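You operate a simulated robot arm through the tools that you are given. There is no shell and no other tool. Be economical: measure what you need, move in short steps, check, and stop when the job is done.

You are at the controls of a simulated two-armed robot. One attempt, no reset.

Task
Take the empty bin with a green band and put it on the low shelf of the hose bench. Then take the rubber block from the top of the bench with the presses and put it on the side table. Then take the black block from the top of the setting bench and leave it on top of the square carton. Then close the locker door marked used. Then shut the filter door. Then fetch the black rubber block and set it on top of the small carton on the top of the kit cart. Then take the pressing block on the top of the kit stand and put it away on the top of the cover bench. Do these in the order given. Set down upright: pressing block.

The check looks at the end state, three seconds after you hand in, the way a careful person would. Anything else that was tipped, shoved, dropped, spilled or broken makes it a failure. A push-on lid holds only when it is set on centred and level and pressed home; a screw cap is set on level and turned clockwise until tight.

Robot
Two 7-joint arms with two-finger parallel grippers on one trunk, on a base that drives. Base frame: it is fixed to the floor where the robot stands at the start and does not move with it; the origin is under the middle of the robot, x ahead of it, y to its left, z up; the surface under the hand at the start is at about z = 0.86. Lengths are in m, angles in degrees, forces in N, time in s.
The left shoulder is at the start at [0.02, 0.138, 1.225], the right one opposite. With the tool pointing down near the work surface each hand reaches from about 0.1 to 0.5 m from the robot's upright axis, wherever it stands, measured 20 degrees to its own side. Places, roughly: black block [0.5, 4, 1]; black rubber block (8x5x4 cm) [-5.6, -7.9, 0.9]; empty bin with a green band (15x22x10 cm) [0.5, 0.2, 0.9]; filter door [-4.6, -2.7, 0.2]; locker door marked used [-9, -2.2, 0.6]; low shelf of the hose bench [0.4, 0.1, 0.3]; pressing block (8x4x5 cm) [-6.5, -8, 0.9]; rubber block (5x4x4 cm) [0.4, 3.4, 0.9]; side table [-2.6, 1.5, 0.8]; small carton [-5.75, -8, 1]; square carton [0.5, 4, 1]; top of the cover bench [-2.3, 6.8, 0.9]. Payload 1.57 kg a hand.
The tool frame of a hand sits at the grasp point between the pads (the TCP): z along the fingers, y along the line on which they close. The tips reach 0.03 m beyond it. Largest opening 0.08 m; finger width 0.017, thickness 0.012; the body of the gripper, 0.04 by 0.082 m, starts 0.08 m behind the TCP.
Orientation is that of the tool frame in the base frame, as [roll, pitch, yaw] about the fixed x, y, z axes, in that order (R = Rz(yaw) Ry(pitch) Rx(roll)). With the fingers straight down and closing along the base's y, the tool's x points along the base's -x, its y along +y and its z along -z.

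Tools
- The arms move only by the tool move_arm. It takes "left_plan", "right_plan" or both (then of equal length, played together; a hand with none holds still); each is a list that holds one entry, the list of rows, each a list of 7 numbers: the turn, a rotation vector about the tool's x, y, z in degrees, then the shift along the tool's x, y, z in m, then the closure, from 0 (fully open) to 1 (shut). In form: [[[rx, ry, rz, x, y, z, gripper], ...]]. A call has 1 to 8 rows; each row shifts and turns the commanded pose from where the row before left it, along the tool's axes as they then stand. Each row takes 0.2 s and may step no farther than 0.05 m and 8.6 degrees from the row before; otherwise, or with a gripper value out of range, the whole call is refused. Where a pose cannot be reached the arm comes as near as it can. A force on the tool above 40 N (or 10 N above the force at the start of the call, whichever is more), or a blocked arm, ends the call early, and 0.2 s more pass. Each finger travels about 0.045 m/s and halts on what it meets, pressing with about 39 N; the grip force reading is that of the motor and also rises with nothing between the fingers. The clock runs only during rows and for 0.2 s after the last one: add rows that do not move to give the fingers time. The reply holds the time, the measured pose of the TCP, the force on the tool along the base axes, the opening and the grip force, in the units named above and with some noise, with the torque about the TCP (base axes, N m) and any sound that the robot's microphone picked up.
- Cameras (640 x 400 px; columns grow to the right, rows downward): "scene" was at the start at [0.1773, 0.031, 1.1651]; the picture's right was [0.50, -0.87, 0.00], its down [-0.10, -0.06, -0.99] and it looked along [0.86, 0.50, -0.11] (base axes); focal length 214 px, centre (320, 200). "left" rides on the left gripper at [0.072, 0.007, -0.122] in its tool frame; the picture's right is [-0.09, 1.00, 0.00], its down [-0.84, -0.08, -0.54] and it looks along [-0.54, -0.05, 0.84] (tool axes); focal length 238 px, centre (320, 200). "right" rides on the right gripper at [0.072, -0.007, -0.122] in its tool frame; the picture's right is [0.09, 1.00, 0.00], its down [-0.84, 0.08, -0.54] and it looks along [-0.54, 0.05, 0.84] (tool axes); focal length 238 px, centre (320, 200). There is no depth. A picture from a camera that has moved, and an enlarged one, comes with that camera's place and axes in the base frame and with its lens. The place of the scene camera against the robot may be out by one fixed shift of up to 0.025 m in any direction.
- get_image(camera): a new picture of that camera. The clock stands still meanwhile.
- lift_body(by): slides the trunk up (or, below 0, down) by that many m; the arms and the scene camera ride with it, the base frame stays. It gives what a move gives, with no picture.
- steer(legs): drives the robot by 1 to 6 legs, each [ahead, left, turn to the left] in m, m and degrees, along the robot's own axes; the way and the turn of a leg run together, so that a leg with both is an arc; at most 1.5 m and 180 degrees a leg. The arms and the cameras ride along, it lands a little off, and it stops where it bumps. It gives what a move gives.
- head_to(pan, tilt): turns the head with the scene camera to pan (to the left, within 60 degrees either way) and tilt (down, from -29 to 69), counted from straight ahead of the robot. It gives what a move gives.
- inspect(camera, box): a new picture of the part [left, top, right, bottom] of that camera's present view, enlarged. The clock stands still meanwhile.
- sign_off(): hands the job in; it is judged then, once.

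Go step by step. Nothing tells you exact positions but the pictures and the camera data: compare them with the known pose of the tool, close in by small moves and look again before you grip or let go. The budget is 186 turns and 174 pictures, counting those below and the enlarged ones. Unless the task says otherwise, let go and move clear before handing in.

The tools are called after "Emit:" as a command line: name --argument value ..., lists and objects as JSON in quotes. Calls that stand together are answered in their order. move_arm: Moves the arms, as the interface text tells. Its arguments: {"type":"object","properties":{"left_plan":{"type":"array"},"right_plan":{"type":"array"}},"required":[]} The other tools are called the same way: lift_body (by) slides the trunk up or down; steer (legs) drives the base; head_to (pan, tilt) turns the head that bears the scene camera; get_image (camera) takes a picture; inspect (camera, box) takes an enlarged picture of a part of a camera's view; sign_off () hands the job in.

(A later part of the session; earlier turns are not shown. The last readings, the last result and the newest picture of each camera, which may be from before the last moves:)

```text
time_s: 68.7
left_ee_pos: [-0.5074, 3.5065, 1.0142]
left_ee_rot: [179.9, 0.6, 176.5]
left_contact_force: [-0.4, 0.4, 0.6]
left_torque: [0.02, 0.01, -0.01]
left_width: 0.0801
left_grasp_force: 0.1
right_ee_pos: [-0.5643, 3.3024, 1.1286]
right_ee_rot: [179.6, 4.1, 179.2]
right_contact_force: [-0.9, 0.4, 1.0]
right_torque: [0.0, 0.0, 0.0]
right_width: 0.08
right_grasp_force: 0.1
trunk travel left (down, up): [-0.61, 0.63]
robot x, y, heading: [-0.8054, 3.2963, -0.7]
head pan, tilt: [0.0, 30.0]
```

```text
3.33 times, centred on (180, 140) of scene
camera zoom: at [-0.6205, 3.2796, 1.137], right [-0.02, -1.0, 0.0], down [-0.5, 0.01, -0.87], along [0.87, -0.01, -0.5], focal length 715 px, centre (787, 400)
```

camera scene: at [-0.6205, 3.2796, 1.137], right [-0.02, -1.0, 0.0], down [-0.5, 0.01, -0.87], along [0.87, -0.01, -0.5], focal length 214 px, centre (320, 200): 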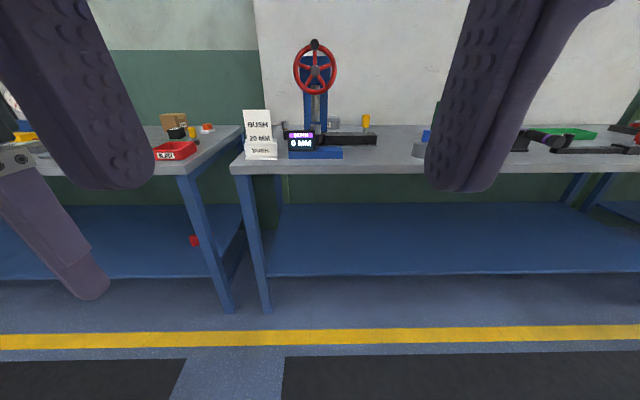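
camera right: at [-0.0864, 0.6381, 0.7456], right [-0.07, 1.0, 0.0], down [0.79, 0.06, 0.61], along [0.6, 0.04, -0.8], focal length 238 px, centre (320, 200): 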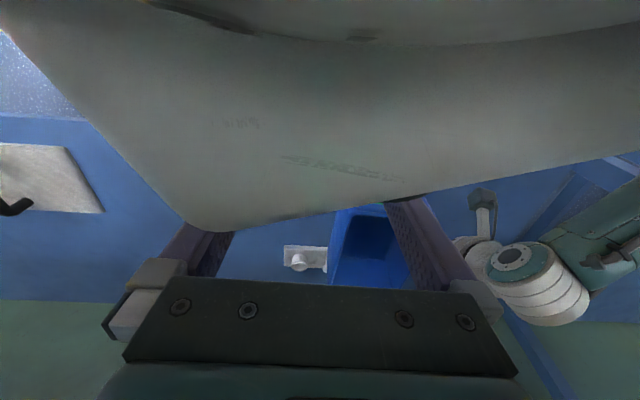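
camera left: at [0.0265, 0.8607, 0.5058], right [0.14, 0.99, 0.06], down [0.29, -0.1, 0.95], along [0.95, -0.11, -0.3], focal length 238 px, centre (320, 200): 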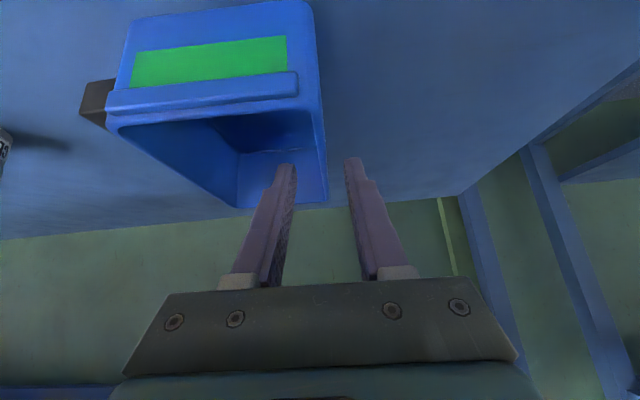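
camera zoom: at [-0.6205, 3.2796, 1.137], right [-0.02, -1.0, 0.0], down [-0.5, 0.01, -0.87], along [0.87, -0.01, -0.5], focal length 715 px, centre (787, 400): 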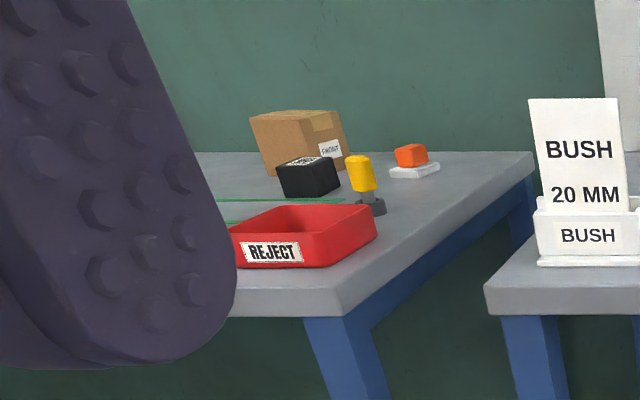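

A small dark block sits behind and left of the press display at about (0.37, 3.43). I'll raise the trunk and drive up to the bench for a closer look from above.

Emit:
lift_body --by 0.2

Emit:
steer --legs '[[0.7, 0, 0.7]]'

Emit:
head_to --pan 15 --tilt 45

Emit:
get_image --camera "scene"

Emit:
get_image --camera "left"

```text
time_s: 70.9
left_ee_pos: [-0.5072, 3.5063, 1.2135]
left_ee_rot: [179.8, 0.6, 176.4]
left_contact_force: [0.6, -0.5, 0.0]
left_torque: [-0.02, -0.01, -0.02]
left_width: 0.0801
left_grasp_force: 0.0
right_ee_pos: [-0.5643, 3.3034, 1.3271]
right_ee_rot: [179.7, 4.0, 179.3]
right_contact_force: [0.4, -0.3, -0.6]
right_torque: [0.02, 0.01, 0.01]
right_width: 0.0801
right_grasp_force: 0.2
trunk travel left (down, up): [-0.81, 0.43]
robot x, y, heading: [-0.8073, 3.2984, -1.1]
head pan, tilt: [0.0, 30.0]
```

```text
time_s: 74.8
left_ee_pos: [0.2063, 3.4879, 1.2136]
left_ee_rot: [179.8, 0.7, 176.0]
left_contact_force: [0.3, 1.0, 0.4]
left_torque: [0.01, -0.04, 0.03]
left_width: 0.08
left_grasp_force: 0.0
right_ee_pos: [0.1473, 3.2863, 1.3283]
right_ee_rot: [179.6, 3.9, 178.6]
right_contact_force: [0.5, -0.2, -0.5]
right_torque: [0.04, 0.02, -0.01]
right_width: 0.0799
right_grasp_force: 0.0
trunk travel left (down, up): [-0.81, 0.43]
robot x, y, heading: [-0.0987, 3.2835, -1.6]
head pan, tilt: [0.0, 30.0]
```

```text
time_s: 75.6
left_ee_pos: [0.2059, 3.4893, 1.2132]
left_ee_rot: [179.7, 0.7, 176.0]
left_contact_force: [-0.3, -0.1, -0.7]
left_torque: [0.01, -0.01, 0.0]
left_width: 0.0802
left_grasp_force: 0.0
right_ee_pos: [0.1459, 3.2857, 1.3274]
right_ee_rot: [179.6, 3.9, 178.6]
right_contact_force: [0.3, -0.4, -0.1]
right_torque: [-0.02, 0.01, 0.0]
right_width: 0.0801
right_grasp_force: 0.0
trunk travel left (down, up): [-0.81, 0.43]
robot x, y, heading: [-0.0972, 3.282, -1.4]
head pan, tilt: [15.0, 45.0]
```

```text
144 pictures are left
camera scene: at [0.0798, 3.284, 1.3144], right [0.23, -0.97, 0.0], down [-0.69, -0.16, -0.71], along [0.69, 0.16, -0.71], focal length 214 px, centre (320, 200)
```

scene: 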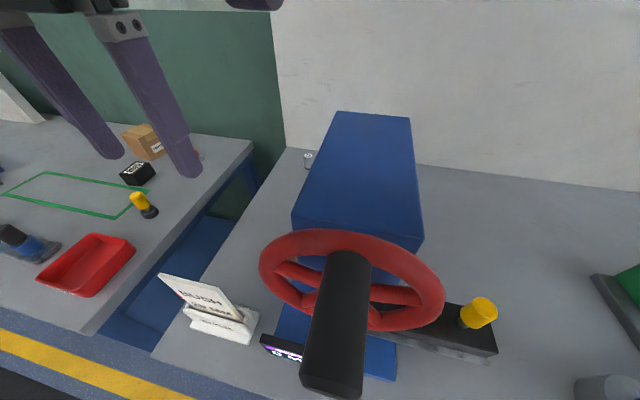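

```text
143 pictures are left
camera left: at [0.1328, 3.5006, 1.3358], right [0.16, 0.99, 0.0], down [0.82, -0.14, 0.55], along [0.54, -0.09, -0.83], focal length 238 px, centre (320, 200)
```

left: 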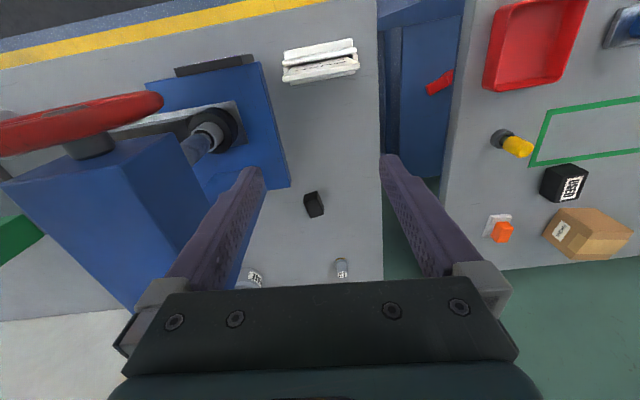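

The small dark block is at about (0.44, 3.43). I'll enlarge it to see its orientation.

Emit:
inspect --camera "left" --box '[260, 160, 370, 290]'

```text
3.08 times, centred on (315, 225) of left
camera zoom: at [0.1328, 3.5006, 1.3358], right [0.16, 0.99, 0.0], down [0.82, -0.14, 0.55], along [0.54, -0.09, -0.83], focal length 733 px, centre (335, 123)
```

zoom: 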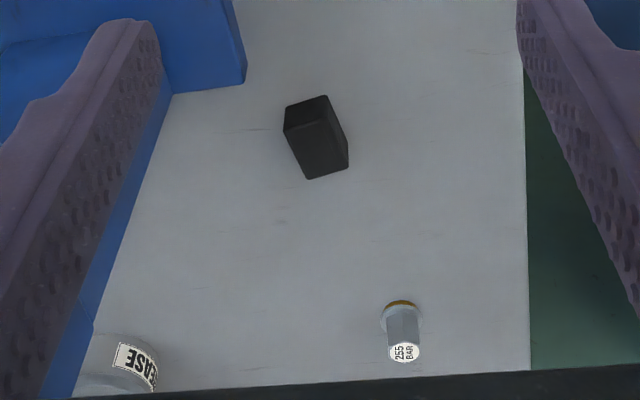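

The block's centre is at about (0.437, 3.436), its long side about 10° off x. The press handwheel is near the right hand, so I'll first swing the right hand out to the right, and turn the left tool to match the block.

Emit:
move_arm --right_plan '[[[0, 0, 0, 0, -0.05, 0, 0], [0, 0, 0, 0, -0.05, 0, 0], [0, 0, 0, 0, -0.05, 0, 0], [0, 0, 0, 0, -0.05, 0, 0], [0, 0, 0, 0, -0.05, 0, 0], [0, 0, 0, 0, -0.05, 0, 0], [0, 0, 0, 0, 0, 0, 0]]]' --left_plan '[[[0, 0, -7, 0, 0, 0, 0], [0, 0, -7, 0, 0, 0, 0], [0, 0, 0, 0, 0, 0, 0], [0, 0, 0, 0, 0, 0, 0], [0, 0, 0, 0, 0, 0, 0], [0, 0, 0, 0, 0, 0, 0], [0, 0, 0, 0, 0, 0, 0]]]'

Emit:
steer --legs '[[0.09, 0, 1.4]]'

Emit:
get_image --camera "right"

Emit:
get_image --camera "left"

```text
time_s: 76.3
left_ee_pos: [0.2076, 3.4886, 1.2129]
left_ee_rot: [179.9, 0.6, -170.1]
left_contact_force: [0.1, -0.3, 0.1]
left_torque: [0.01, 0.02, 0.01]
left_width: 0.08
left_grasp_force: 0.1
right_ee_pos: [0.1288, 3.1585, 1.2887]
right_ee_rot: [-170.7, -3.1, -179.9]
right_contact_force: [0.8, 0.3, 0.2]
right_torque: [-0.03, -0.03, -0.01]
right_width: 0.0802
right_grasp_force: 0.1
trunk travel left (down, up): [-0.81, 0.43]
robot x, y, heading: [-0.0987, 3.2804, -1.5]
head pan, tilt: [15.0, 45.0]
stopped in row 3 (right hand): the arm was blocked; the commanded pose is now the measured one
```

```text
time_s: 77.4
left_ee_pos: [0.2879, 3.4953, 1.212]
left_ee_rot: [179.8, 0.6, -168.6]
left_contact_force: [-0.4, -0.2, 0.5]
left_torque: [0.02, 0.01, 0.02]
left_width: 0.0801
left_grasp_force: 0.0
right_ee_pos: [0.2197, 3.1639, 1.2878]
right_ee_rot: [-170.6, -3.1, -178.3]
right_contact_force: [-0.5, -0.4, -0.3]
right_torque: [0.01, 0.01, -0.01]
right_width: 0.08
right_grasp_force: 0.0
trunk travel left (down, up): [-0.81, 0.43]
robot x, y, heading: [-0.0101, 3.2812, 0.3]
head pan, tilt: [15.0, 45.0]
```

```text
141 pictures are left
camera right: at [0.1541, 3.1748, 1.4149], right [-0.13, 0.98, -0.16], down [0.86, 0.19, 0.48], along [0.5, -0.07, -0.87], focal length 238 px, centre (320, 200)
```

right: 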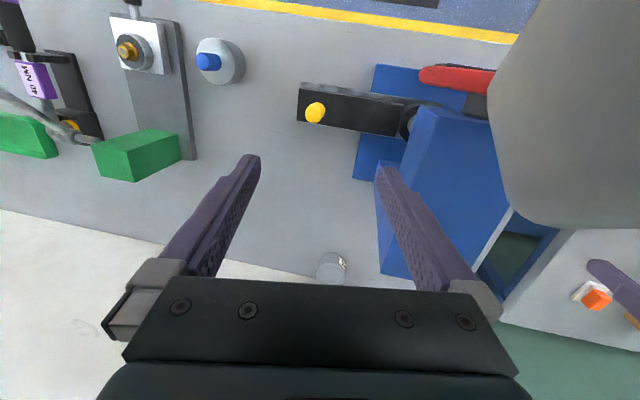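

```text
140 pictures are left
camera left: at [0.2147, 3.4879, 1.3354], right [-0.11, 0.99, 0.0], down [0.83, 0.09, 0.55], along [0.55, 0.06, -0.83], focal length 238 px, centre (320, 200)
```

left: 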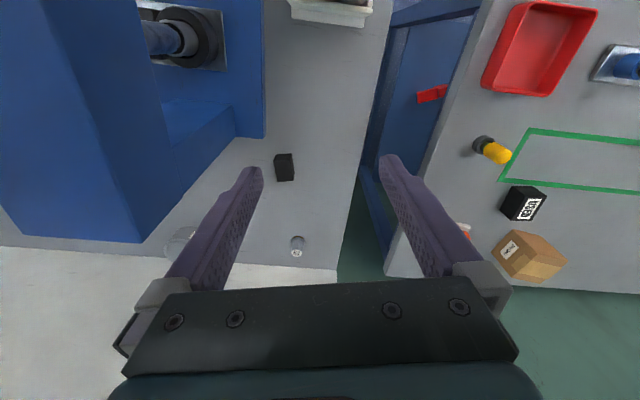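

The handwheel stands right in front of the robot's head here, so lowering the trunk is unsafe. I'll back off, shift left to y ≈ 3.6 and use the right hand instead.

Emit:
steer --legs '[[-0.35, 0, 0], [0, 0.32, 0]]'

Emit:
move_arm --right_plan '[[[-8, 0, -6, 0, 0, 0, 0], [-1.4, 0, -6, 0, 0, 0, 0], [0, 0, 0, 0, 0, 0, 0]]]'

Emit:
head_to --pan -20 --tilt 35

Emit:
get_image --camera "scene"

```text
time_s: 81.4
left_ee_pos: [-0.0628, 3.8243, 1.2136]
left_ee_rot: [179.9, 0.5, -167.9]
left_contact_force: [0.1, -0.4, -0.4]
left_torque: [-0.03, -0.02, 0.0]
left_width: 0.0801
left_grasp_force: 0.0
right_ee_pos: [-0.1272, 3.4919, 1.2893]
right_ee_rot: [-170.6, -3.1, -177.7]
right_contact_force: [0.1, 0.6, 1.0]
right_torque: [0.01, 0.03, -0.01]
right_width: 0.08
right_grasp_force: 0.0
trunk travel left (down, up): [-0.81, 0.43]
robot x, y, heading: [-0.3533, 3.6063, 0.6]
head pan, tilt: [15.0, 45.0]
```

```text
refused: row 1 steps farther than a row can; nothing moved
```

```text
time_s: 82.4
left_ee_pos: [-0.0635, 3.8236, 1.2126]
left_ee_rot: [180.0, 0.6, -168.0]
left_contact_force: [-0.3, -0.2, 0.5]
left_torque: [-0.05, 0.04, -0.02]
left_width: 0.0802
left_grasp_force: 0.0
right_ee_pos: [-0.1272, 3.4926, 1.2893]
right_ee_rot: [-170.6, -3.1, -177.8]
right_contact_force: [0.5, -0.7, 0.3]
right_torque: [0.0, 0.03, 0.02]
right_width: 0.0799
right_grasp_force: 0.1
trunk travel left (down, up): [-0.81, 0.43]
robot x, y, heading: [-0.3583, 3.6074, 0.5]
head pan, tilt: [-20.0, 35.0]
```

```text
139 pictures are left
camera scene: at [-0.1767, 3.5642, 1.3292], right [-0.33, -0.94, 0.0], down [-0.54, 0.19, -0.82], along [0.77, -0.27, -0.57], focal length 214 px, centre (320, 200)
```

scene: 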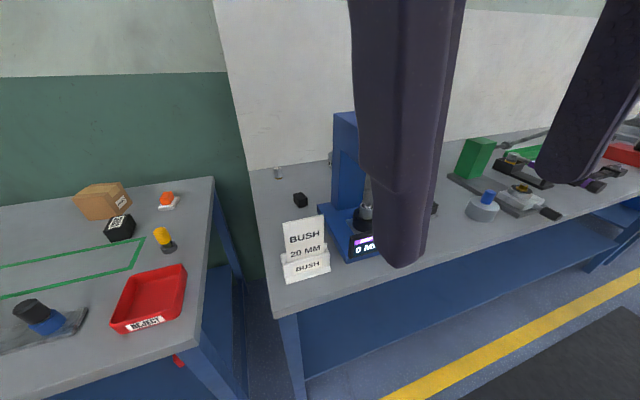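

Clear view: the block stands free left of the press. I'll straighten the right tool to the block's yaw, drive in and look with the right camera.

Emit:
move_arm --right_plan '[[[-5, -1.5, -4, 0, 0, 0, 0], [-4.4, -1.5, -4, 0, 0, 0, 0], [0, 0, 0, 0, 0, 0, 0]]]'

Emit:
steer --legs '[[0.34, 0, -0.5]]'

Emit:
get_image --camera "right"

```text
time_s: 83.2
left_ee_pos: [-0.063, 3.8247, 1.2133]
left_ee_rot: [179.9, 0.6, -168.0]
left_contact_force: [-0.2, 0.5, 0.1]
left_torque: [-0.03, 0.01, -0.05]
left_width: 0.0799
left_grasp_force: 0.1
right_ee_pos: [-0.1347, 3.4895, 1.276]
right_ee_rot: [-178.7, -3.5, -168.9]
right_contact_force: [0.6, -0.1, 0.0]
right_torque: [-0.01, 0.01, -0.01]
right_width: 0.08
right_grasp_force: 0.1
trunk travel left (down, up): [-0.81, 0.43]
robot x, y, heading: [-0.3551, 3.611, 0.4]
head pan, tilt: [-20.0, 35.0]
```

```text
time_s: 85.4
left_ee_pos: [0.2766, 3.8276, 1.2126]
left_ee_rot: [180.0, 0.6, -168.0]
left_contact_force: [-0.3, 0.3, 0.6]
left_torque: [0.02, 0.0, -0.04]
left_width: 0.0799
left_grasp_force: 0.0
right_ee_pos: [0.2039, 3.4927, 1.276]
right_ee_rot: [-178.6, -3.6, -169.0]
right_contact_force: [0.0, -0.1, 0.8]
right_torque: [-0.04, 0.02, 0.02]
right_width: 0.0801
right_grasp_force: 0.0
trunk travel left (down, up): [-0.81, 0.43]
robot x, y, heading: [-0.0216, 3.6149, 0.6]
head pan, tilt: [-20.0, 35.0]
```

```text
138 pictures are left
camera right: at [0.1423, 3.4754, 1.4035], right [-0.28, 0.96, -0.02], down [0.84, 0.25, 0.49], along [0.47, 0.12, -0.87], focal length 238 px, centre (320, 200)
```

right: 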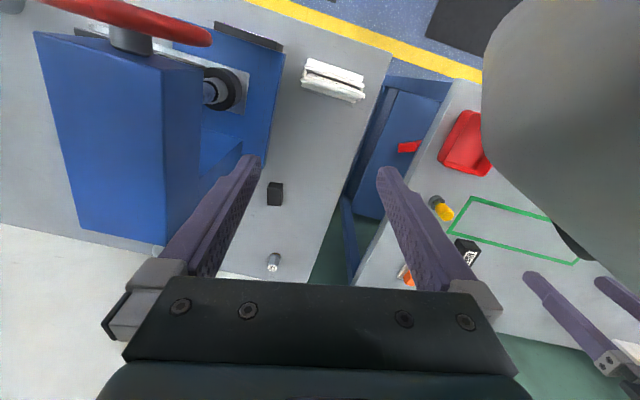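

The block is at about (0.431, 3.437), square to the tool. To keep the elbow above the handwheel I'll leave the trunk high and lower only the arm.

Emit:
move_arm --right_plan '[[[0, 0, 0, -0.0426, -0.0196, 0, 0], [0, 0, 0, -0.0426, -0.0196, 0, 0], [0, 0, 0, -0.0426, -0.0196, 0, 0], [0, 0, 0, -0.0426, -0.0196, 0, 0], [0, 0, 0, -0.0426, -0.0196, 0, 0], [0, -3, 0, 0, 0, 0.04, 0], [0, 0, 0, 0, 0, 0.04, 0], [0, 0, 0, 0, 0, 0.04, 0]]]'

Emit:
get_image --camera "right"

Emit:
get_image --camera "scene"

```text
time_s: 87.2
left_ee_pos: [0.2776, 3.8278, 1.2131]
left_ee_rot: [179.9, 0.6, -168.0]
left_contact_force: [0.3, -0.2, 0.5]
left_torque: [0.01, -0.03, 0.0]
left_width: 0.0799
left_grasp_force: 0.1
right_ee_pos: [0.4286, 3.4352, 1.1463]
right_ee_rot: [-178.6, -0.6, -169.0]
right_contact_force: [0.2, 0.4, -0.2]
right_torque: [0.0, -0.02, 0.03]
right_width: 0.0799
right_grasp_force: 0.0
trunk travel left (down, up): [-0.81, 0.43]
robot x, y, heading: [-0.0186, 3.611, 0.6]
head pan, tilt: [-20.0, 35.0]
```

```text
137 pictures are left
camera right: at [0.3602, 3.4169, 1.2705], right [-0.28, 0.96, -0.02], down [0.81, 0.25, 0.53], along [0.52, 0.13, -0.85], focal length 238 px, centre (320, 200)
```

right: 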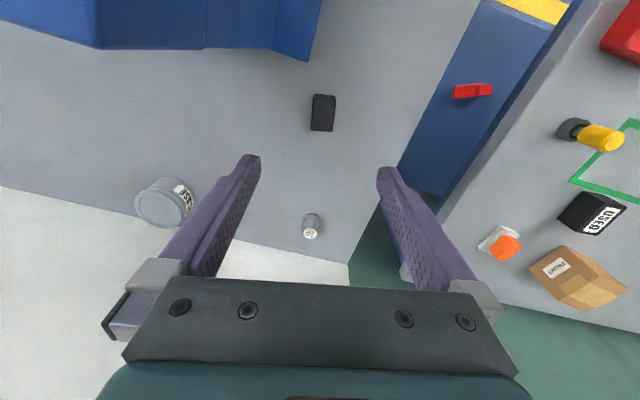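

```text
136 pictures are left
camera scene: at [0.1625, 3.5678, 1.3293], right [-0.33, -0.94, 0.0], down [-0.54, 0.19, -0.82], along [0.77, -0.27, -0.57], focal length 214 px, centre (320, 200)
```

scene: 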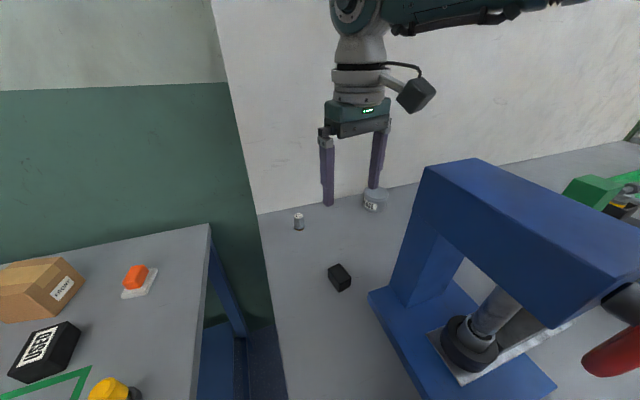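

The block is at (0.438, 3.435), right under the hand. I'll descend partway and look again.

Emit:
move_arm --right_plan '[[[0, 0, 0, -0.009, 0, 0.03, 0], [0, 0, 0, 0, 0, 0.04, 0], [0, 0, 0, 0, 0, 0.04, 0], [0, 0, 0, 0, 0, 0.04, 0], [0, 0, 0, 0, 0, 0, 0]]]'

Emit:
get_image --camera "right"

Emit:
get_image --camera "scene"

```text
time_s: 88.4
left_ee_pos: [0.2783, 3.8262, 1.2134]
left_ee_rot: [179.8, 0.6, -168.0]
left_contact_force: [0.3, 0.3, 0.0]
left_torque: [-0.01, 0.02, 0.02]
left_width: 0.0801
left_grasp_force: 0.0
right_ee_pos: [0.4077, 3.4357, 1.009]
right_ee_rot: [-178.6, -0.5, -169.1]
right_contact_force: [-0.4, -0.5, -1.1]
right_torque: [0.01, -0.03, 0.01]
right_width: 0.0801
right_grasp_force: 0.1
right hand out of reach, approached as far as the arm can: row 3, 4
trunk travel left (down, up): [-0.81, 0.43]
robot x, y, heading: [-0.0157, 3.613, 0.7]
head pan, tilt: [-20.0, 35.0]
```

```text
135 pictures are left
camera right: at [0.3401, 3.4174, 1.1324], right [-0.28, 0.96, -0.02], down [0.81, 0.25, 0.53], along [0.52, 0.13, -0.85], focal length 238 px, centre (320, 200)
```

right: 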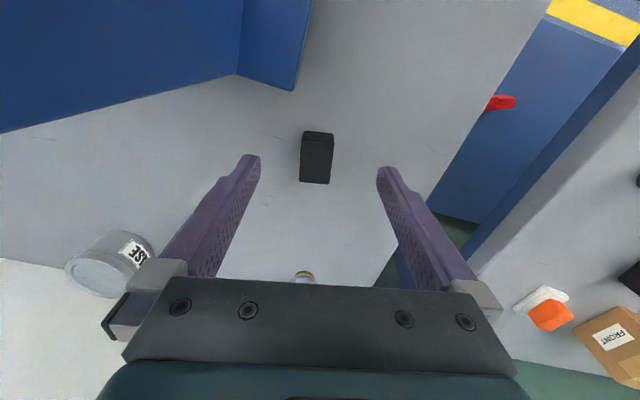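

```text
134 pictures are left
camera scene: at [0.1625, 3.5678, 1.3292], right [-0.33, -0.94, 0.0], down [-0.54, 0.19, -0.82], along [0.77, -0.27, -0.57], focal length 214 px, centre (320, 200)
```

scene: 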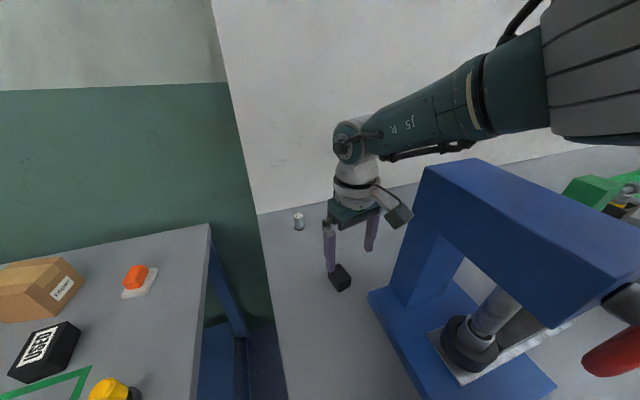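

The vertical tool runs out of reach here. I'll pitch the tool forward about 24° and drop the trunk 6 cm, watching that the elbow stays above the press.

Emit:
move_arm --right_plan '[[[0, -8, 0, 0, 0, 0, 0], [0, -8, 0, 0, 0, 0, 0], [0, -8, 0, 0, 0, 0, 0], [0, 0, 0, 0, 0, 0, 0]]]'

Emit:
lift_body --by -0.05

Emit:
get_image --camera "right"

Emit:
get_image --camera "scene"

```text
time_s: 89.4
left_ee_pos: [0.278, 3.8272, 1.2137]
left_ee_rot: [179.9, 0.6, -168.1]
left_contact_force: [-0.3, 0.2, 0.0]
left_torque: [0.02, -0.01, -0.03]
left_width: 0.0798
left_grasp_force: 0.2
right_ee_pos: [0.4062, 3.4361, 1.0091]
right_ee_rot: [-178.5, 23.4, -168.5]
right_contact_force: [0.4, 0.3, -0.6]
right_torque: [-0.01, 0.04, 0.03]
right_width: 0.0801
right_grasp_force: 0.1
trunk travel left (down, up): [-0.81, 0.43]
robot x, y, heading: [-0.0199, 3.6103, 0.8]
head pan, tilt: [-20.0, 35.0]
```

```text
time_s: 90.3
left_ee_pos: [0.2777, 3.8282, 1.1635]
left_ee_rot: [179.9, 0.5, -168.1]
left_contact_force: [0.2, -0.1, -0.3]
left_torque: [-0.02, -0.01, 0.03]
left_width: 0.08
left_grasp_force: 0.0
right_ee_pos: [0.4078, 3.4355, 0.959]
right_ee_rot: [-178.6, 23.4, -168.4]
right_contact_force: [-0.5, 0.5, 0.2]
right_torque: [-0.01, -0.02, -0.01]
right_width: 0.0801
right_grasp_force: 0.1
trunk travel left (down, up): [-0.76, 0.48]
robot x, y, heading: [-0.0174, 3.6132, 0.5]
head pan, tilt: [-20.0, 35.0]
```

```text
133 pictures are left
camera right: at [0.2962, 3.4088, 1.0437], right [-0.27, 0.96, -0.06], down [0.52, 0.2, 0.83], along [0.81, 0.19, -0.56], focal length 238 px, centre (320, 200)
```

right: 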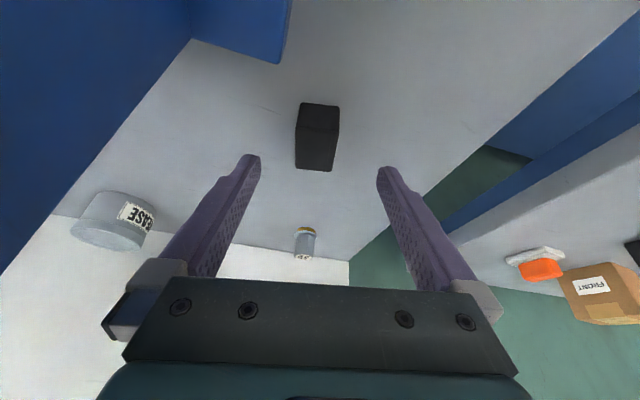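

```text
132 pictures are left
camera scene: at [0.1628, 3.5682, 1.2792], right [-0.33, -0.94, 0.0], down [-0.54, 0.19, -0.82], along [0.77, -0.27, -0.57], focal length 214 px, centre (320, 200)
```

scene: 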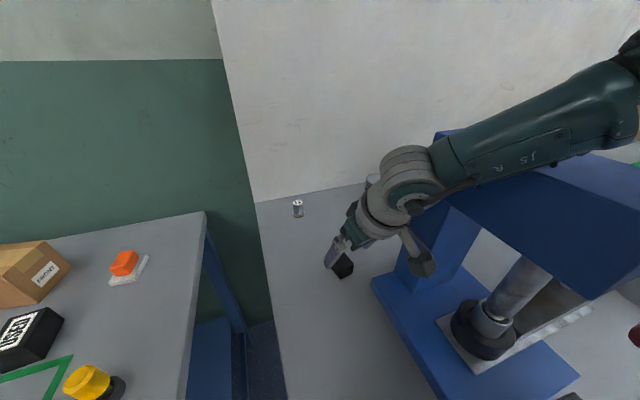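

The hand is lined up; the block is 3 cm ahead and 6 cm below. I'll go down in small steps and check the forearm against the press.

Emit:
move_arm --right_plan '[[[0, 0, 0, 0, -0.0014, 0.0172, 0], [0, 0, 0, 0, -0.0014, 0.0172, 0], [0, 0, 0, 0, 0, 0, 0]]]'

Emit:
get_image --camera "scene"

```text
time_s: 91.1
left_ee_pos: [0.2791, 3.8294, 1.1668]
left_ee_rot: [179.8, 0.9, -167.9]
left_contact_force: [0.6, 0.1, 0.1]
left_torque: [-0.01, -0.03, 0.02]
left_width: 0.0801
left_grasp_force: 0.0
right_ee_pos: [0.437, 3.4418, 0.9415]
right_ee_rot: [-178.8, 25.2, -168.1]
right_contact_force: [0.9, 0.8, -0.8]
right_torque: [0.01, 0.01, 0.04]
right_width: 0.0799
right_grasp_force: 0.1
trunk travel left (down, up): [-0.76, 0.48]
robot x, y, heading: [-0.016, 3.6141, 0.7]
head pan, tilt: [-20.0, 35.0]
```

```text
131 pictures are left
camera scene: at [0.1644, 3.5698, 1.2819], right [-0.33, -0.94, 0.0], down [-0.54, 0.19, -0.82], along [0.78, -0.27, -0.57], focal length 214 px, centre (320, 200)
```

scene: 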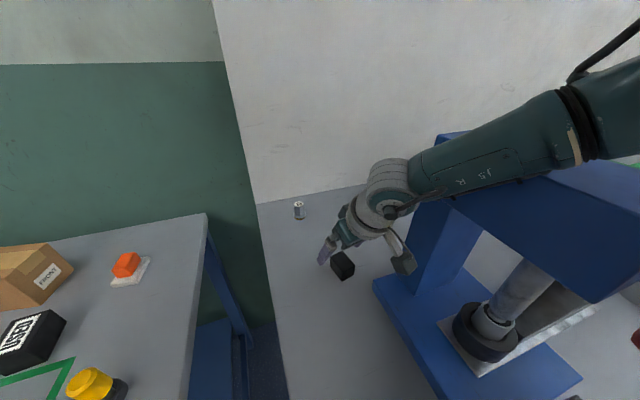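

The base tilted slightly: the right forearm is resting on the press frame. I'll lift off straight away and withdraw, then reach in with the left arm from an angled stance so no elbow is near the press.

Emit:
move_arm --right_plan '[[[0, 0, 0, 0, 0.0014, -0.03, 0], [0, 0, 0, 0, 0.0014, -0.03, 0], [0, 0, 0, 0, 0, -0.03, 0], [0, 0, 0, 0, 0, 0, 0]]]'

Emit:
lift_body --by 0.15

Emit:
get_image --camera "scene"

```text
time_s: 92.1
left_ee_pos: [0.2775, 3.8281, 1.1634]
left_ee_rot: [179.9, 0.6, -168.0]
left_contact_force: [1.3, -0.4, 0.7]
left_torque: [0.03, -0.02, -0.02]
left_width: 0.0799
left_grasp_force: 0.1
right_ee_pos: [0.3841, 3.4303, 1.0088]
right_ee_rot: [-178.6, 23.3, -168.4]
right_contact_force: [0.8, 0.1, -0.8]
right_torque: [-0.01, 0.0, 0.0]
right_width: 0.08
right_grasp_force: 0.1
trunk travel left (down, up): [-0.76, 0.48]
robot x, y, heading: [-0.0225, 3.6105, 0.6]
head pan, tilt: [-20.0, 35.0]
```

```text
time_s: 93.9
left_ee_pos: [0.278, 3.8275, 1.313]
left_ee_rot: [179.9, 0.5, -168.1]
left_contact_force: [-0.2, -0.3, -0.2]
left_torque: [0.0, 0.0, 0.01]
left_width: 0.0801
left_grasp_force: 0.0
right_ee_pos: [0.3852, 3.4318, 1.1595]
right_ee_rot: [-178.5, 23.3, -168.5]
right_contact_force: [0.0, 1.7, -0.4]
right_torque: [0.02, 0.01, -0.02]
right_width: 0.08
right_grasp_force: 0.1
trunk travel left (down, up): [-0.91, 0.33]
robot x, y, heading: [-0.02, 3.6102, 0.7]
head pan, tilt: [-20.0, 35.0]
```

```text
130 pictures are left
camera scene: at [0.1625, 3.5678, 1.4292], right [-0.33, -0.94, 0.0], down [-0.54, 0.19, -0.82], along [0.77, -0.27, -0.57], focal length 214 px, centre (320, 200)
```

scene: 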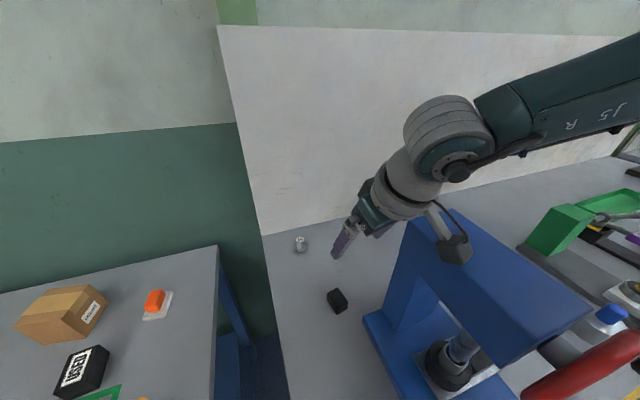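

The press looks undisturbed. I'll back away and tuck the right hand high and close.

Emit:
steer --legs '[[-0.4, 0, 0]]'

Emit:
move_arm --right_plan '[[[0, 8, 0, 0, 0, -0.045, 0], [0, 8, 0, 0, 0, -0.045, 0], [0, 7, 0, 0, 0, -0.045, 0], [0, 0, 0, 0.025, 0, -0.04, 0], [0, 0, 0, 0.025, 0, -0.04, 0], [0, 0, 0, 0.025, 0, -0.04, 0], [0, 0, 0, 0.01, 0, -0.04, 0], [0, 0, 0, 0, 0, 0, 0]]]'

```text
time_s: 96.4
left_ee_pos: [-0.1274, 3.8238, 1.3141]
left_ee_rot: [179.9, 0.6, -168.1]
left_contact_force: [1.5, -1.1, -0.3]
left_torque: [0.02, 0.01, -0.01]
left_width: 0.08
left_grasp_force: 0.1
right_ee_pos: [-0.0194, 3.4264, 1.1593]
right_ee_rot: [-178.5, 23.4, -168.5]
right_contact_force: [0.3, -0.2, 0.7]
right_torque: [-0.01, 0.0, 0.0]
right_width: 0.0798
right_grasp_force: 0.1
trunk travel left (down, up): [-0.91, 0.33]
robot x, y, heading: [-0.4228, 3.6055, 0.5]
head pan, tilt: [-20.0, 35.0]
```

```text
time_s: 98.0
left_ee_pos: [-0.1271, 3.8228, 1.3128]
left_ee_rot: [179.9, 0.6, -168.1]
left_contact_force: [-0.3, 0.0, 0.2]
left_torque: [-0.01, 0.01, -0.01]
left_width: 0.0801
left_grasp_force: 0.1
right_ee_pos: [-0.166, 3.3885, 1.3816]
right_ee_rot: [-172.7, -13.5, -170.7]
right_contact_force: [0.1, -0.2, 0.3]
right_torque: [0.02, -0.04, -0.05]
right_width: 0.08
right_grasp_force: 0.0
trunk travel left (down, up): [-0.91, 0.33]
robot x, y, heading: [-0.4228, 3.6094, 0.6]
head pan, tilt: [-20.0, 35.0]
stopped in row 7 (right hand): the arm was blocked; the commanded pose is now the measured one
```

The right hand should rather sit close in front of the chest, clear of the wheel. I'll move it inward, then go to the angled stance.

Emit:
move_arm --right_plan '[[[-4, -6, 0, 0, 0.04, 0.01, 0], [-3, -6, 0, 0, 0.04, 0, 0], [0, 0, 0, 0.0, 0.04, 0, 0], [0, 0, 0, 0.0, 0.04, 0, 0], [0, 0, 0, 0.0, 0.04, 0, 0], [0, 0, 0, 0, 0, 0, 0]]]'

Emit:
steer --legs '[[0, 0.11, -30.6]]'

Emit:
get_image --camera "right"

```text
time_s: 99.2
left_ee_pos: [-0.1276, 3.8234, 1.3132]
left_ee_rot: [179.9, 0.6, -168.1]
left_contact_force: [0.3, -0.4, 0.6]
left_torque: [0.05, 0.01, -0.02]
left_width: 0.08
left_grasp_force: 0.1
right_ee_pos: [-0.1972, 3.5629, 1.3685]
right_ee_rot: [-178.8, -1.2, -169.2]
right_contact_force: [6.5, -6.6, 2.4]
right_torque: [0.52, 0.58, -0.29]
right_width: 0.0736
right_grasp_force: 0.0
trunk travel left (down, up): [-0.91, 0.33]
robot x, y, heading: [-0.4221, 3.6046, 0.6]
head pan, tilt: [-20.0, 35.0]
stopped in row 5 (right hand): the force on the tool passed its limit at 131 N (the readings are from after the stop); the commanded pose is now the measured one
```

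```text
time_s: 101.1
left_ee_pos: [-0.0318, 3.7445, 1.3141]
left_ee_rot: [179.8, 0.6, 161.2]
left_contact_force: [0.2, -0.6, 0.3]
left_torque: [-0.04, 0.01, -0.02]
left_width: 0.08
left_grasp_force: 0.1
right_ee_pos: [-0.2231, 3.5566, 1.3681]
right_ee_rot: [-178.8, -1.2, 159.9]
right_contact_force: [25.6, -19.1, 0.4]
right_torque: [1.81, 2.67, -0.86]
right_width: 0.0728
right_grasp_force: 0.1
trunk travel left (down, up): [-0.91, 0.33]
robot x, y, heading: [-0.3905, 3.7065, -30.3]
head pan, tilt: [-20.0, 35.0]
```

```text
129 pictures are left
camera right: at [-0.2906, 3.5756, 1.4933], right [0.25, 0.97, -0.02], down [0.83, -0.21, 0.52], along [0.5, -0.15, -0.85], focal length 238 px, centre (320, 200)
```

right: 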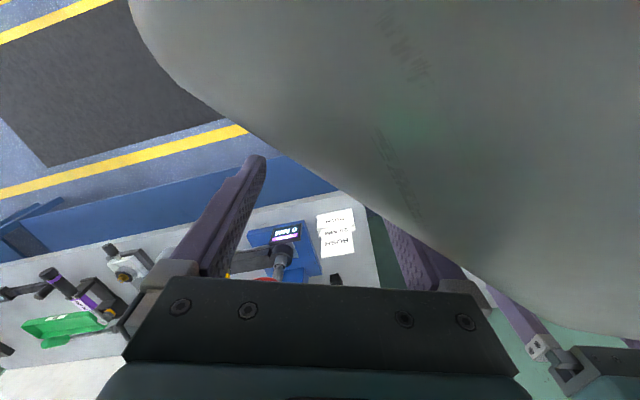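

The right finger is touching the robot's own head housing, so I'll move it forward a bit, look left with the head, and drive to the bench at this angle.

Emit:
move_arm --right_plan '[[[0, 0, 0, -0.03, -0.01, 0, 0], [0, 0, 0, -0.02, 0, 0, 0], [0, 0, 0, 0, 0, 0, 0]]]'

Emit:
head_to --pan 5 --tilt 45

Emit:
steer --legs '[[0.33, 0.19, 0.3]]'

Emit:
get_image --camera "scene"

Emit:
get_image --camera "left"

```text
time_s: 101.9
left_ee_pos: [-0.0293, 3.7429, 1.313]
left_ee_rot: [180.0, 0.6, 161.2]
left_contact_force: [0.3, 0.2, 0.0]
left_torque: [-0.01, -0.01, -0.01]
left_width: 0.0803
left_grasp_force: 0.1
right_ee_pos: [-0.1817, 3.5299, 1.3684]
right_ee_rot: [-178.7, -1.1, 160.0]
right_contact_force: [-0.1, -0.6, -0.1]
right_torque: [0.01, 0.01, -0.02]
right_width: 0.0801
right_grasp_force: 0.1
trunk travel left (down, up): [-0.91, 0.33]
robot x, y, heading: [-0.3904, 3.7108, -30.5]
head pan, tilt: [-20.0, 35.0]
```

```text
time_s: 102.8
left_ee_pos: [-0.0305, 3.7434, 1.3135]
left_ee_rot: [-180.0, 0.6, 161.2]
left_contact_force: [0.1, 0.0, 0.5]
left_torque: [-0.01, 0.03, 0.0]
left_width: 0.08
left_grasp_force: 0.1
right_ee_pos: [-0.1805, 3.5308, 1.369]
right_ee_rot: [-178.8, -1.1, 160.0]
right_contact_force: [0.1, -0.5, 0.6]
right_torque: [0.0, -0.01, 0.04]
right_width: 0.08
right_grasp_force: 0.0
trunk travel left (down, up): [-0.91, 0.33]
robot x, y, heading: [-0.3952, 3.7102, -30.4]
head pan, tilt: [5.0, 45.0]
```

```text
time_s: 105.2
left_ee_pos: [0.3508, 3.7511, 1.313]
left_ee_rot: [179.8, 0.6, 161.5]
left_contact_force: [0.1, 0.1, 0.3]
left_torque: [0.0, -0.02, -0.04]
left_width: 0.0801
left_grasp_force: 0.1
right_ee_pos: [0.2025, 3.5354, 1.3678]
right_ee_rot: [-178.8, -1.1, 160.2]
right_contact_force: [0.3, 0.5, 0.3]
right_torque: [0.05, 0.01, 0.0]
right_width: 0.08
right_grasp_force: 0.0
trunk travel left (down, up): [-0.91, 0.33]
robot x, y, heading: [-0.0158, 3.7112, -30.0]
head pan, tilt: [5.0, 45.0]
```

```text
128 pictures are left
camera scene: at [0.1448, 3.6144, 1.4144], right [-0.42, -0.91, 0.0], down [-0.64, 0.3, -0.71], along [0.64, -0.3, -0.71], focal length 214 px, centre (320, 200)
```

scene: 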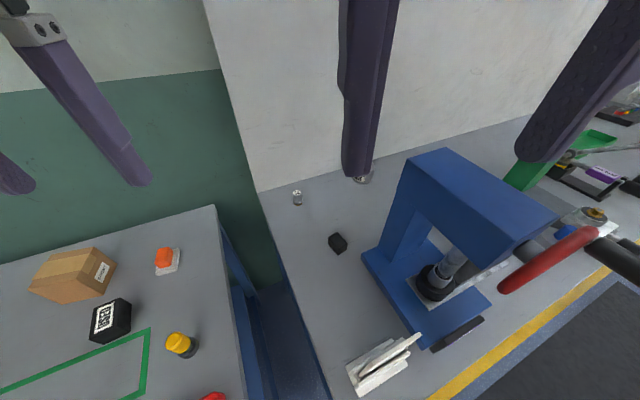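

```text
127 pictures are left
camera left: at [0.2833, 3.7802, 1.4353], right [0.4, 0.91, 0.0], down [0.76, -0.34, 0.55], along [0.5, -0.22, -0.84], focal length 238 px, centre (320, 200)
```

left: 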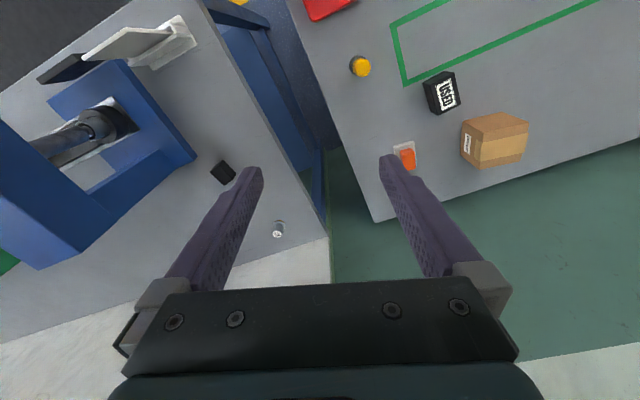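

The block is clear from this side. I'll shift the robot slightly ahead and right to bring it within the left arm's reach, tuck the right hand in a little, then lower the trunk.

Emit:
move_arm --right_plan '[[[0, 0, 0, 0, 0.04, 0, 0], [0, 0, 0, 0, 0, 0, 0], [0, 0, 0, 0, 0, 0, 0], [0, 0, 0, 0, 0, 0, 0]]]' --left_plan '[[[0, 0, -8, 0, 0, 0, 0], [0, 0, -8, 0, 0, 0, 0], [0, 0, -8, 0, 0, 0, 0], [0, 0, -4.5, 0, 0, 0, 0]]]'

Emit:
steer --legs '[[0.067, -0.054, 0]]'

Emit:
lift_body --by -0.15

Emit:
get_image --camera "left"

Emit:
get_image --camera "right"

```text
time_s: 106.2
left_ee_pos: [0.3509, 3.7505, 1.3125]
left_ee_rot: [-179.8, 0.5, -169.8]
left_contact_force: [-0.3, 0.3, 0.2]
left_torque: [0.01, 0.01, 0.02]
left_width: 0.08
left_grasp_force: 0.1
right_ee_pos: [0.2173, 3.5734, 1.369]
right_ee_rot: [-178.8, -1.1, 160.2]
right_contact_force: [-0.6, -0.7, -0.2]
right_torque: [-0.01, 0.02, -0.01]
right_width: 0.0802
right_grasp_force: 0.1
trunk travel left (down, up): [-0.91, 0.33]
robot x, y, heading: [-0.0129, 3.7139, -30.2]
head pan, tilt: [5.0, 45.0]
```

```text
time_s: 107.3
left_ee_pos: [0.3824, 3.6697, 1.312]
left_ee_rot: [-179.9, 0.5, -170.0]
left_contact_force: [0.1, 0.0, -0.9]
left_torque: [0.02, 0.02, 0.01]
left_width: 0.0798
left_grasp_force: 0.0
right_ee_pos: [0.2484, 3.4931, 1.3694]
right_ee_rot: [-178.8, -1.2, 160.2]
right_contact_force: [0.7, 0.3, 0.2]
right_torque: [-0.02, 0.01, -0.01]
right_width: 0.08
right_grasp_force: 0.1
trunk travel left (down, up): [-0.91, 0.33]
robot x, y, heading: [0.0204, 3.634, -29.8]
head pan, tilt: [5.0, 45.0]
```

```text
time_s: 109.0
left_ee_pos: [0.3817, 3.6693, 1.1626]
left_ee_rot: [-179.7, 0.5, -170.0]
left_contact_force: [-0.1, 0.3, -1.0]
left_torque: [0.0, -0.01, 0.02]
left_width: 0.0799
left_grasp_force: 0.0
right_ee_pos: [0.2483, 3.4931, 1.2196]
right_ee_rot: [-178.8, -1.1, 160.3]
right_contact_force: [-0.1, -0.5, 0.2]
right_torque: [0.02, 0.03, -0.02]
right_width: 0.08
right_grasp_force: 0.1
trunk travel left (down, up): [-0.76, 0.48]
robot x, y, heading: [0.0171, 3.632, -30.1]
head pan, tilt: [5.0, 45.0]
```

```text
126 pictures are left
camera left: at [0.3082, 3.6647, 1.2847], right [-0.08, 1.0, 0.0], down [0.83, 0.07, 0.55], along [0.55, 0.04, -0.84], focal length 238 px, centre (320, 200)
```

left: 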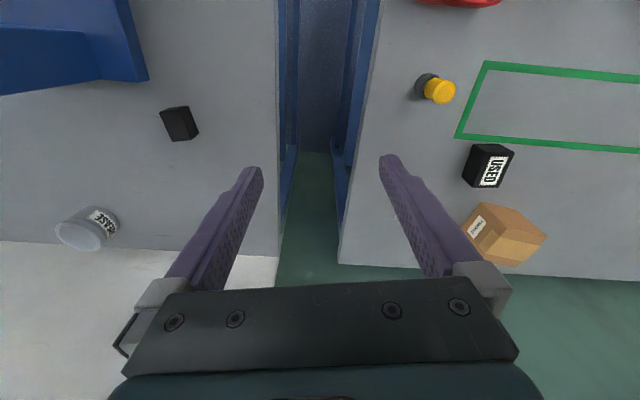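

```text
125 pictures are left
camera right: at [0.181, 3.5112, 1.3443], right [0.25, 0.97, -0.02], down [0.83, -0.2, 0.52], along [0.5, -0.15, -0.85], focal length 238 px, centre (320, 200)
```

right: 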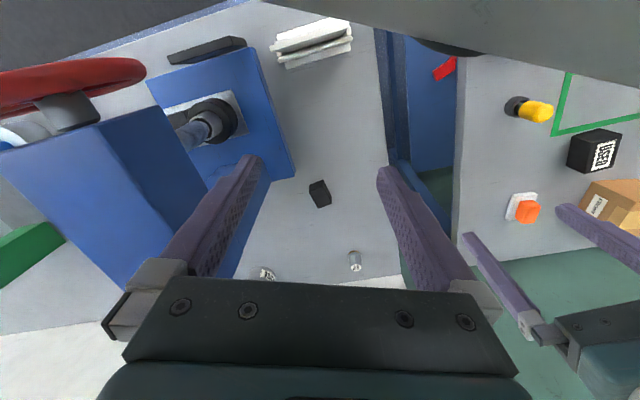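

Both cameras agree on the block at about (0.435, 3.44). I'll bring the left hand over it.

Emit:
move_arm --left_plan '[[[0, 0, 0, -0.0027, -0.047, 0, 0], [0, 0, 0, -0.0027, -0.047, 0, 0], [0, 0, 0, -0.0027, -0.047, 0, 0], [0, 0, 0, -0.0027, -0.047, 0, 0], [0, 0, 0, -0.0027, -0.047, 0.0, 0], [0, 0, 0, 0, 0, 0.04, 0], [0, 0, 0, 0, 0, 0.04, 0], [0, 0, 0, 0, 0, 0, 0]]]'

Emit:
get_image --camera "left"

Emit:
get_image --camera "scene"

```text
time_s: 110.8
left_ee_pos: [0.4318, 3.4523, 1.0806]
left_ee_rot: [-179.7, 0.7, -170.1]
left_contact_force: [0.1, -1.6, 0.7]
left_torque: [0.01, 0.01, 0.01]
left_width: 0.0802
left_grasp_force: 0.1
left hand out of reach, approached as far as the arm can: row 6, 7
right_ee_pos: [0.2491, 3.4926, 1.2189]
right_ee_rot: [-178.8, -1.2, 160.3]
right_contact_force: [0.1, 0.2, 0.4]
right_torque: [0.01, 0.02, 0.01]
right_width: 0.0798
right_grasp_force: 0.0
trunk travel left (down, up): [-0.76, 0.48]
robot x, y, heading: [0.0189, 3.6348, -30.1]
head pan, tilt: [5.0, 45.0]
```

```text
124 pictures are left
camera left: at [0.3587, 3.4464, 1.203], right [-0.08, 1.0, 0.0], down [0.83, 0.07, 0.55], along [0.55, 0.04, -0.83], focal length 238 px, centre (320, 200)
```

left: 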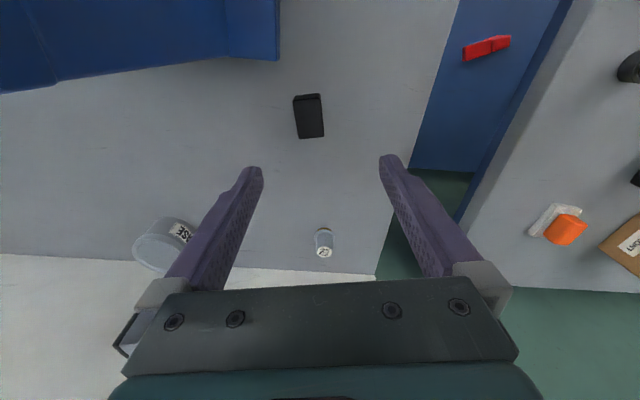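

```text
123 pictures are left
camera scene: at [0.1762, 3.5337, 1.2644], right [-0.42, -0.91, 0.0], down [-0.64, 0.3, -0.71], along [0.64, -0.3, -0.71], focal length 214 px, centre (320, 200)
```

scene: 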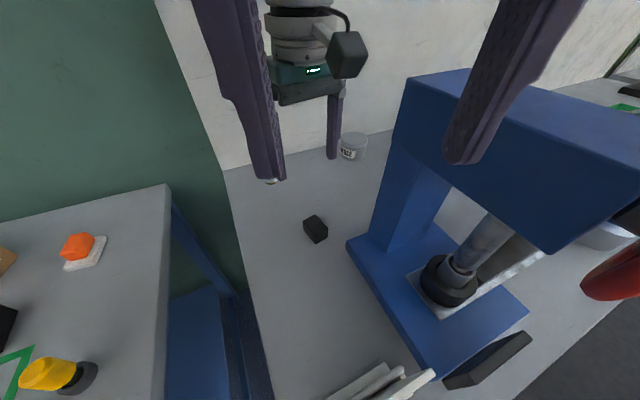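

The hand is over the block but needs a lower shoulder. I'll raise the right hand a little for clearance over the sign, pitch the left tool 16° forward and lower the trunk.

Emit:
move_arm --right_plan '[[[0, 0, 0, 0, 0, -0.035, 0], [0, 0, 0, 0, 0, -0.035, 0], [0, 0, 0, 0, 0, 0, 0]]]' --left_plan '[[[0, -8, 0, 0, -0.007, 0, 0], [0, -8, 0, 0, -0.007, 0, 0], [0, 0, 0, 0, 0, 0, 0]]]'

Emit:
lift_body --by -0.12

Emit:
get_image --camera "left"

Emit:
get_image --camera "scene"

```text
time_s: 111.7
left_ee_pos: [0.4343, 3.4366, 1.0834]
left_ee_rot: [-179.8, 16.6, -170.0]
left_contact_force: [-0.1, -0.8, 0.3]
left_torque: [0.0, -0.02, 0.04]
left_width: 0.08
left_grasp_force: 0.0
right_ee_pos: [0.2471, 3.4923, 1.2808]
right_ee_rot: [-179.0, -3.1, 160.1]
right_contact_force: [-0.2, 0.2, 0.7]
right_torque: [-0.04, -0.01, 0.0]
right_width: 0.0802
right_grasp_force: 0.0
trunk travel left (down, up): [-0.76, 0.48]
robot x, y, heading: [0.0183, 3.6339, -29.8]
head pan, tilt: [5.0, 45.0]
```

```text
time_s: 113.2
left_ee_pos: [0.4344, 3.4371, 0.9625]
left_ee_rot: [-179.9, 16.4, -170.0]
left_contact_force: [-0.5, 0.6, 0.8]
left_torque: [-0.03, -0.02, -0.01]
left_width: 0.0801
left_grasp_force: 0.1
right_ee_pos: [0.247, 3.4928, 1.1602]
right_ee_rot: [-179.1, -3.1, 160.1]
right_contact_force: [0.3, 0.9, 1.4]
right_torque: [-0.01, -0.03, 0.0]
right_width: 0.08
right_grasp_force: 0.0
trunk travel left (down, up): [-0.64, 0.6]
robot x, y, heading: [0.0161, 3.6346, -30.1]
head pan, tilt: [5.0, 45.0]
```

```text
122 pictures are left
camera left: at [0.3311, 3.4269, 1.0596], right [-0.09, 1.0, 0.02], down [0.65, 0.04, 0.76], along [0.75, 0.08, -0.65], focal length 238 px, centre (320, 200)
```

left: 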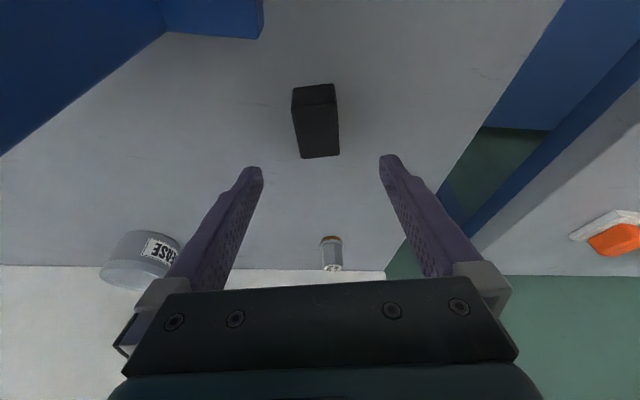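

```text
121 pictures are left
camera scene: at [0.1763, 3.5336, 1.1444], right [-0.42, -0.91, 0.0], down [-0.64, 0.3, -0.71], along [0.64, -0.3, -0.71], focal length 214 px, centre (320, 200)
```

scene: 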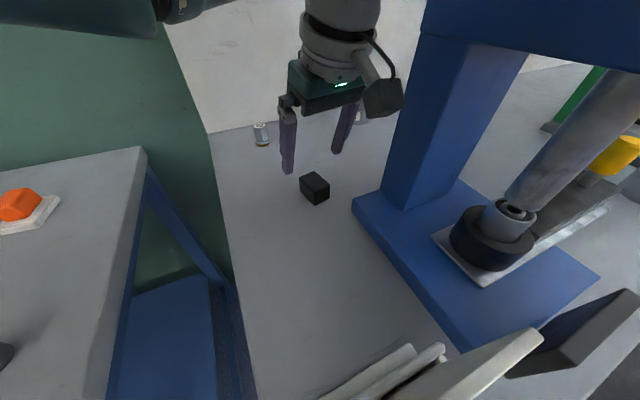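

Aligned. I'll descend to the grasp height with the left arm in small rows.

Emit:
move_arm --left_plan '[[[0, 0, 0, 0.005, 0, 0.022, 0], [0, 0, 0, 0.005, 0, 0.022, 0], [0, 0, 0, 0.005, 0, 0.019, 0], [0, 0, 0, 0, 0, 0, 0]]]'

Emit:
get_image --camera "left"

Emit:
get_image --camera "scene"

```text
time_s: 114.2
left_ee_pos: [0.4309, 3.4446, 0.8984]
left_ee_rot: [-179.8, 16.6, -170.0]
left_contact_force: [0.6, 0.0, 1.2]
left_torque: [0.01, 0.0, 0.02]
left_width: 0.0797
left_grasp_force: 0.0
left hand out of reach, approached as far as the arm can: row 2, 3
right_ee_pos: [0.247, 3.4926, 1.1606]
right_ee_rot: [-178.9, -3.1, 160.3]
right_contact_force: [0.2, 0.4, -0.5]
right_torque: [0.01, -0.01, -0.01]
right_width: 0.0802
right_grasp_force: 0.0
trunk travel left (down, up): [-0.64, 0.6]
robot x, y, heading: [0.0191, 3.6308, -30.2]
head pan, tilt: [5.0, 45.0]
```

```text
120 pictures are left
camera left: at [0.3279, 3.4342, 0.9961], right [-0.08, 1.0, 0.02], down [0.65, 0.04, 0.76], along [0.75, 0.08, -0.65], focal length 238 px, centre (320, 200)
```

left: 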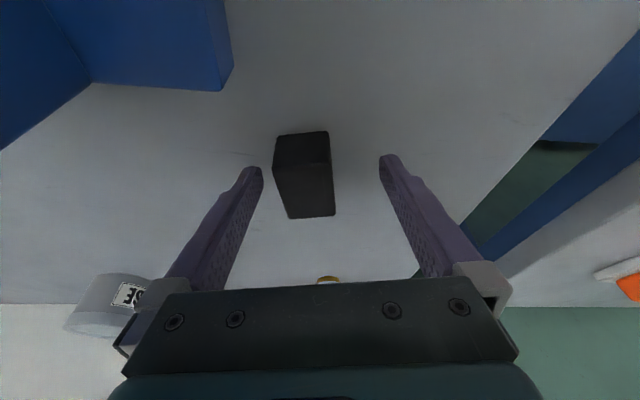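

```text
119 pictures are left
camera scene: at [0.176, 3.5338, 1.1439], right [-0.42, -0.91, 0.0], down [-0.65, 0.3, -0.7], along [0.64, -0.3, -0.71], focal length 214 px, centre (320, 200)
```

scene: 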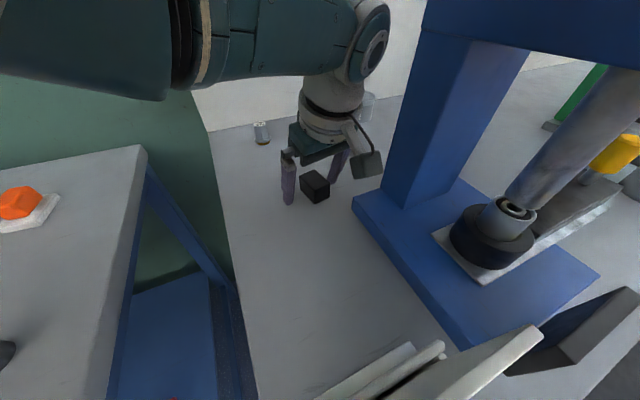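

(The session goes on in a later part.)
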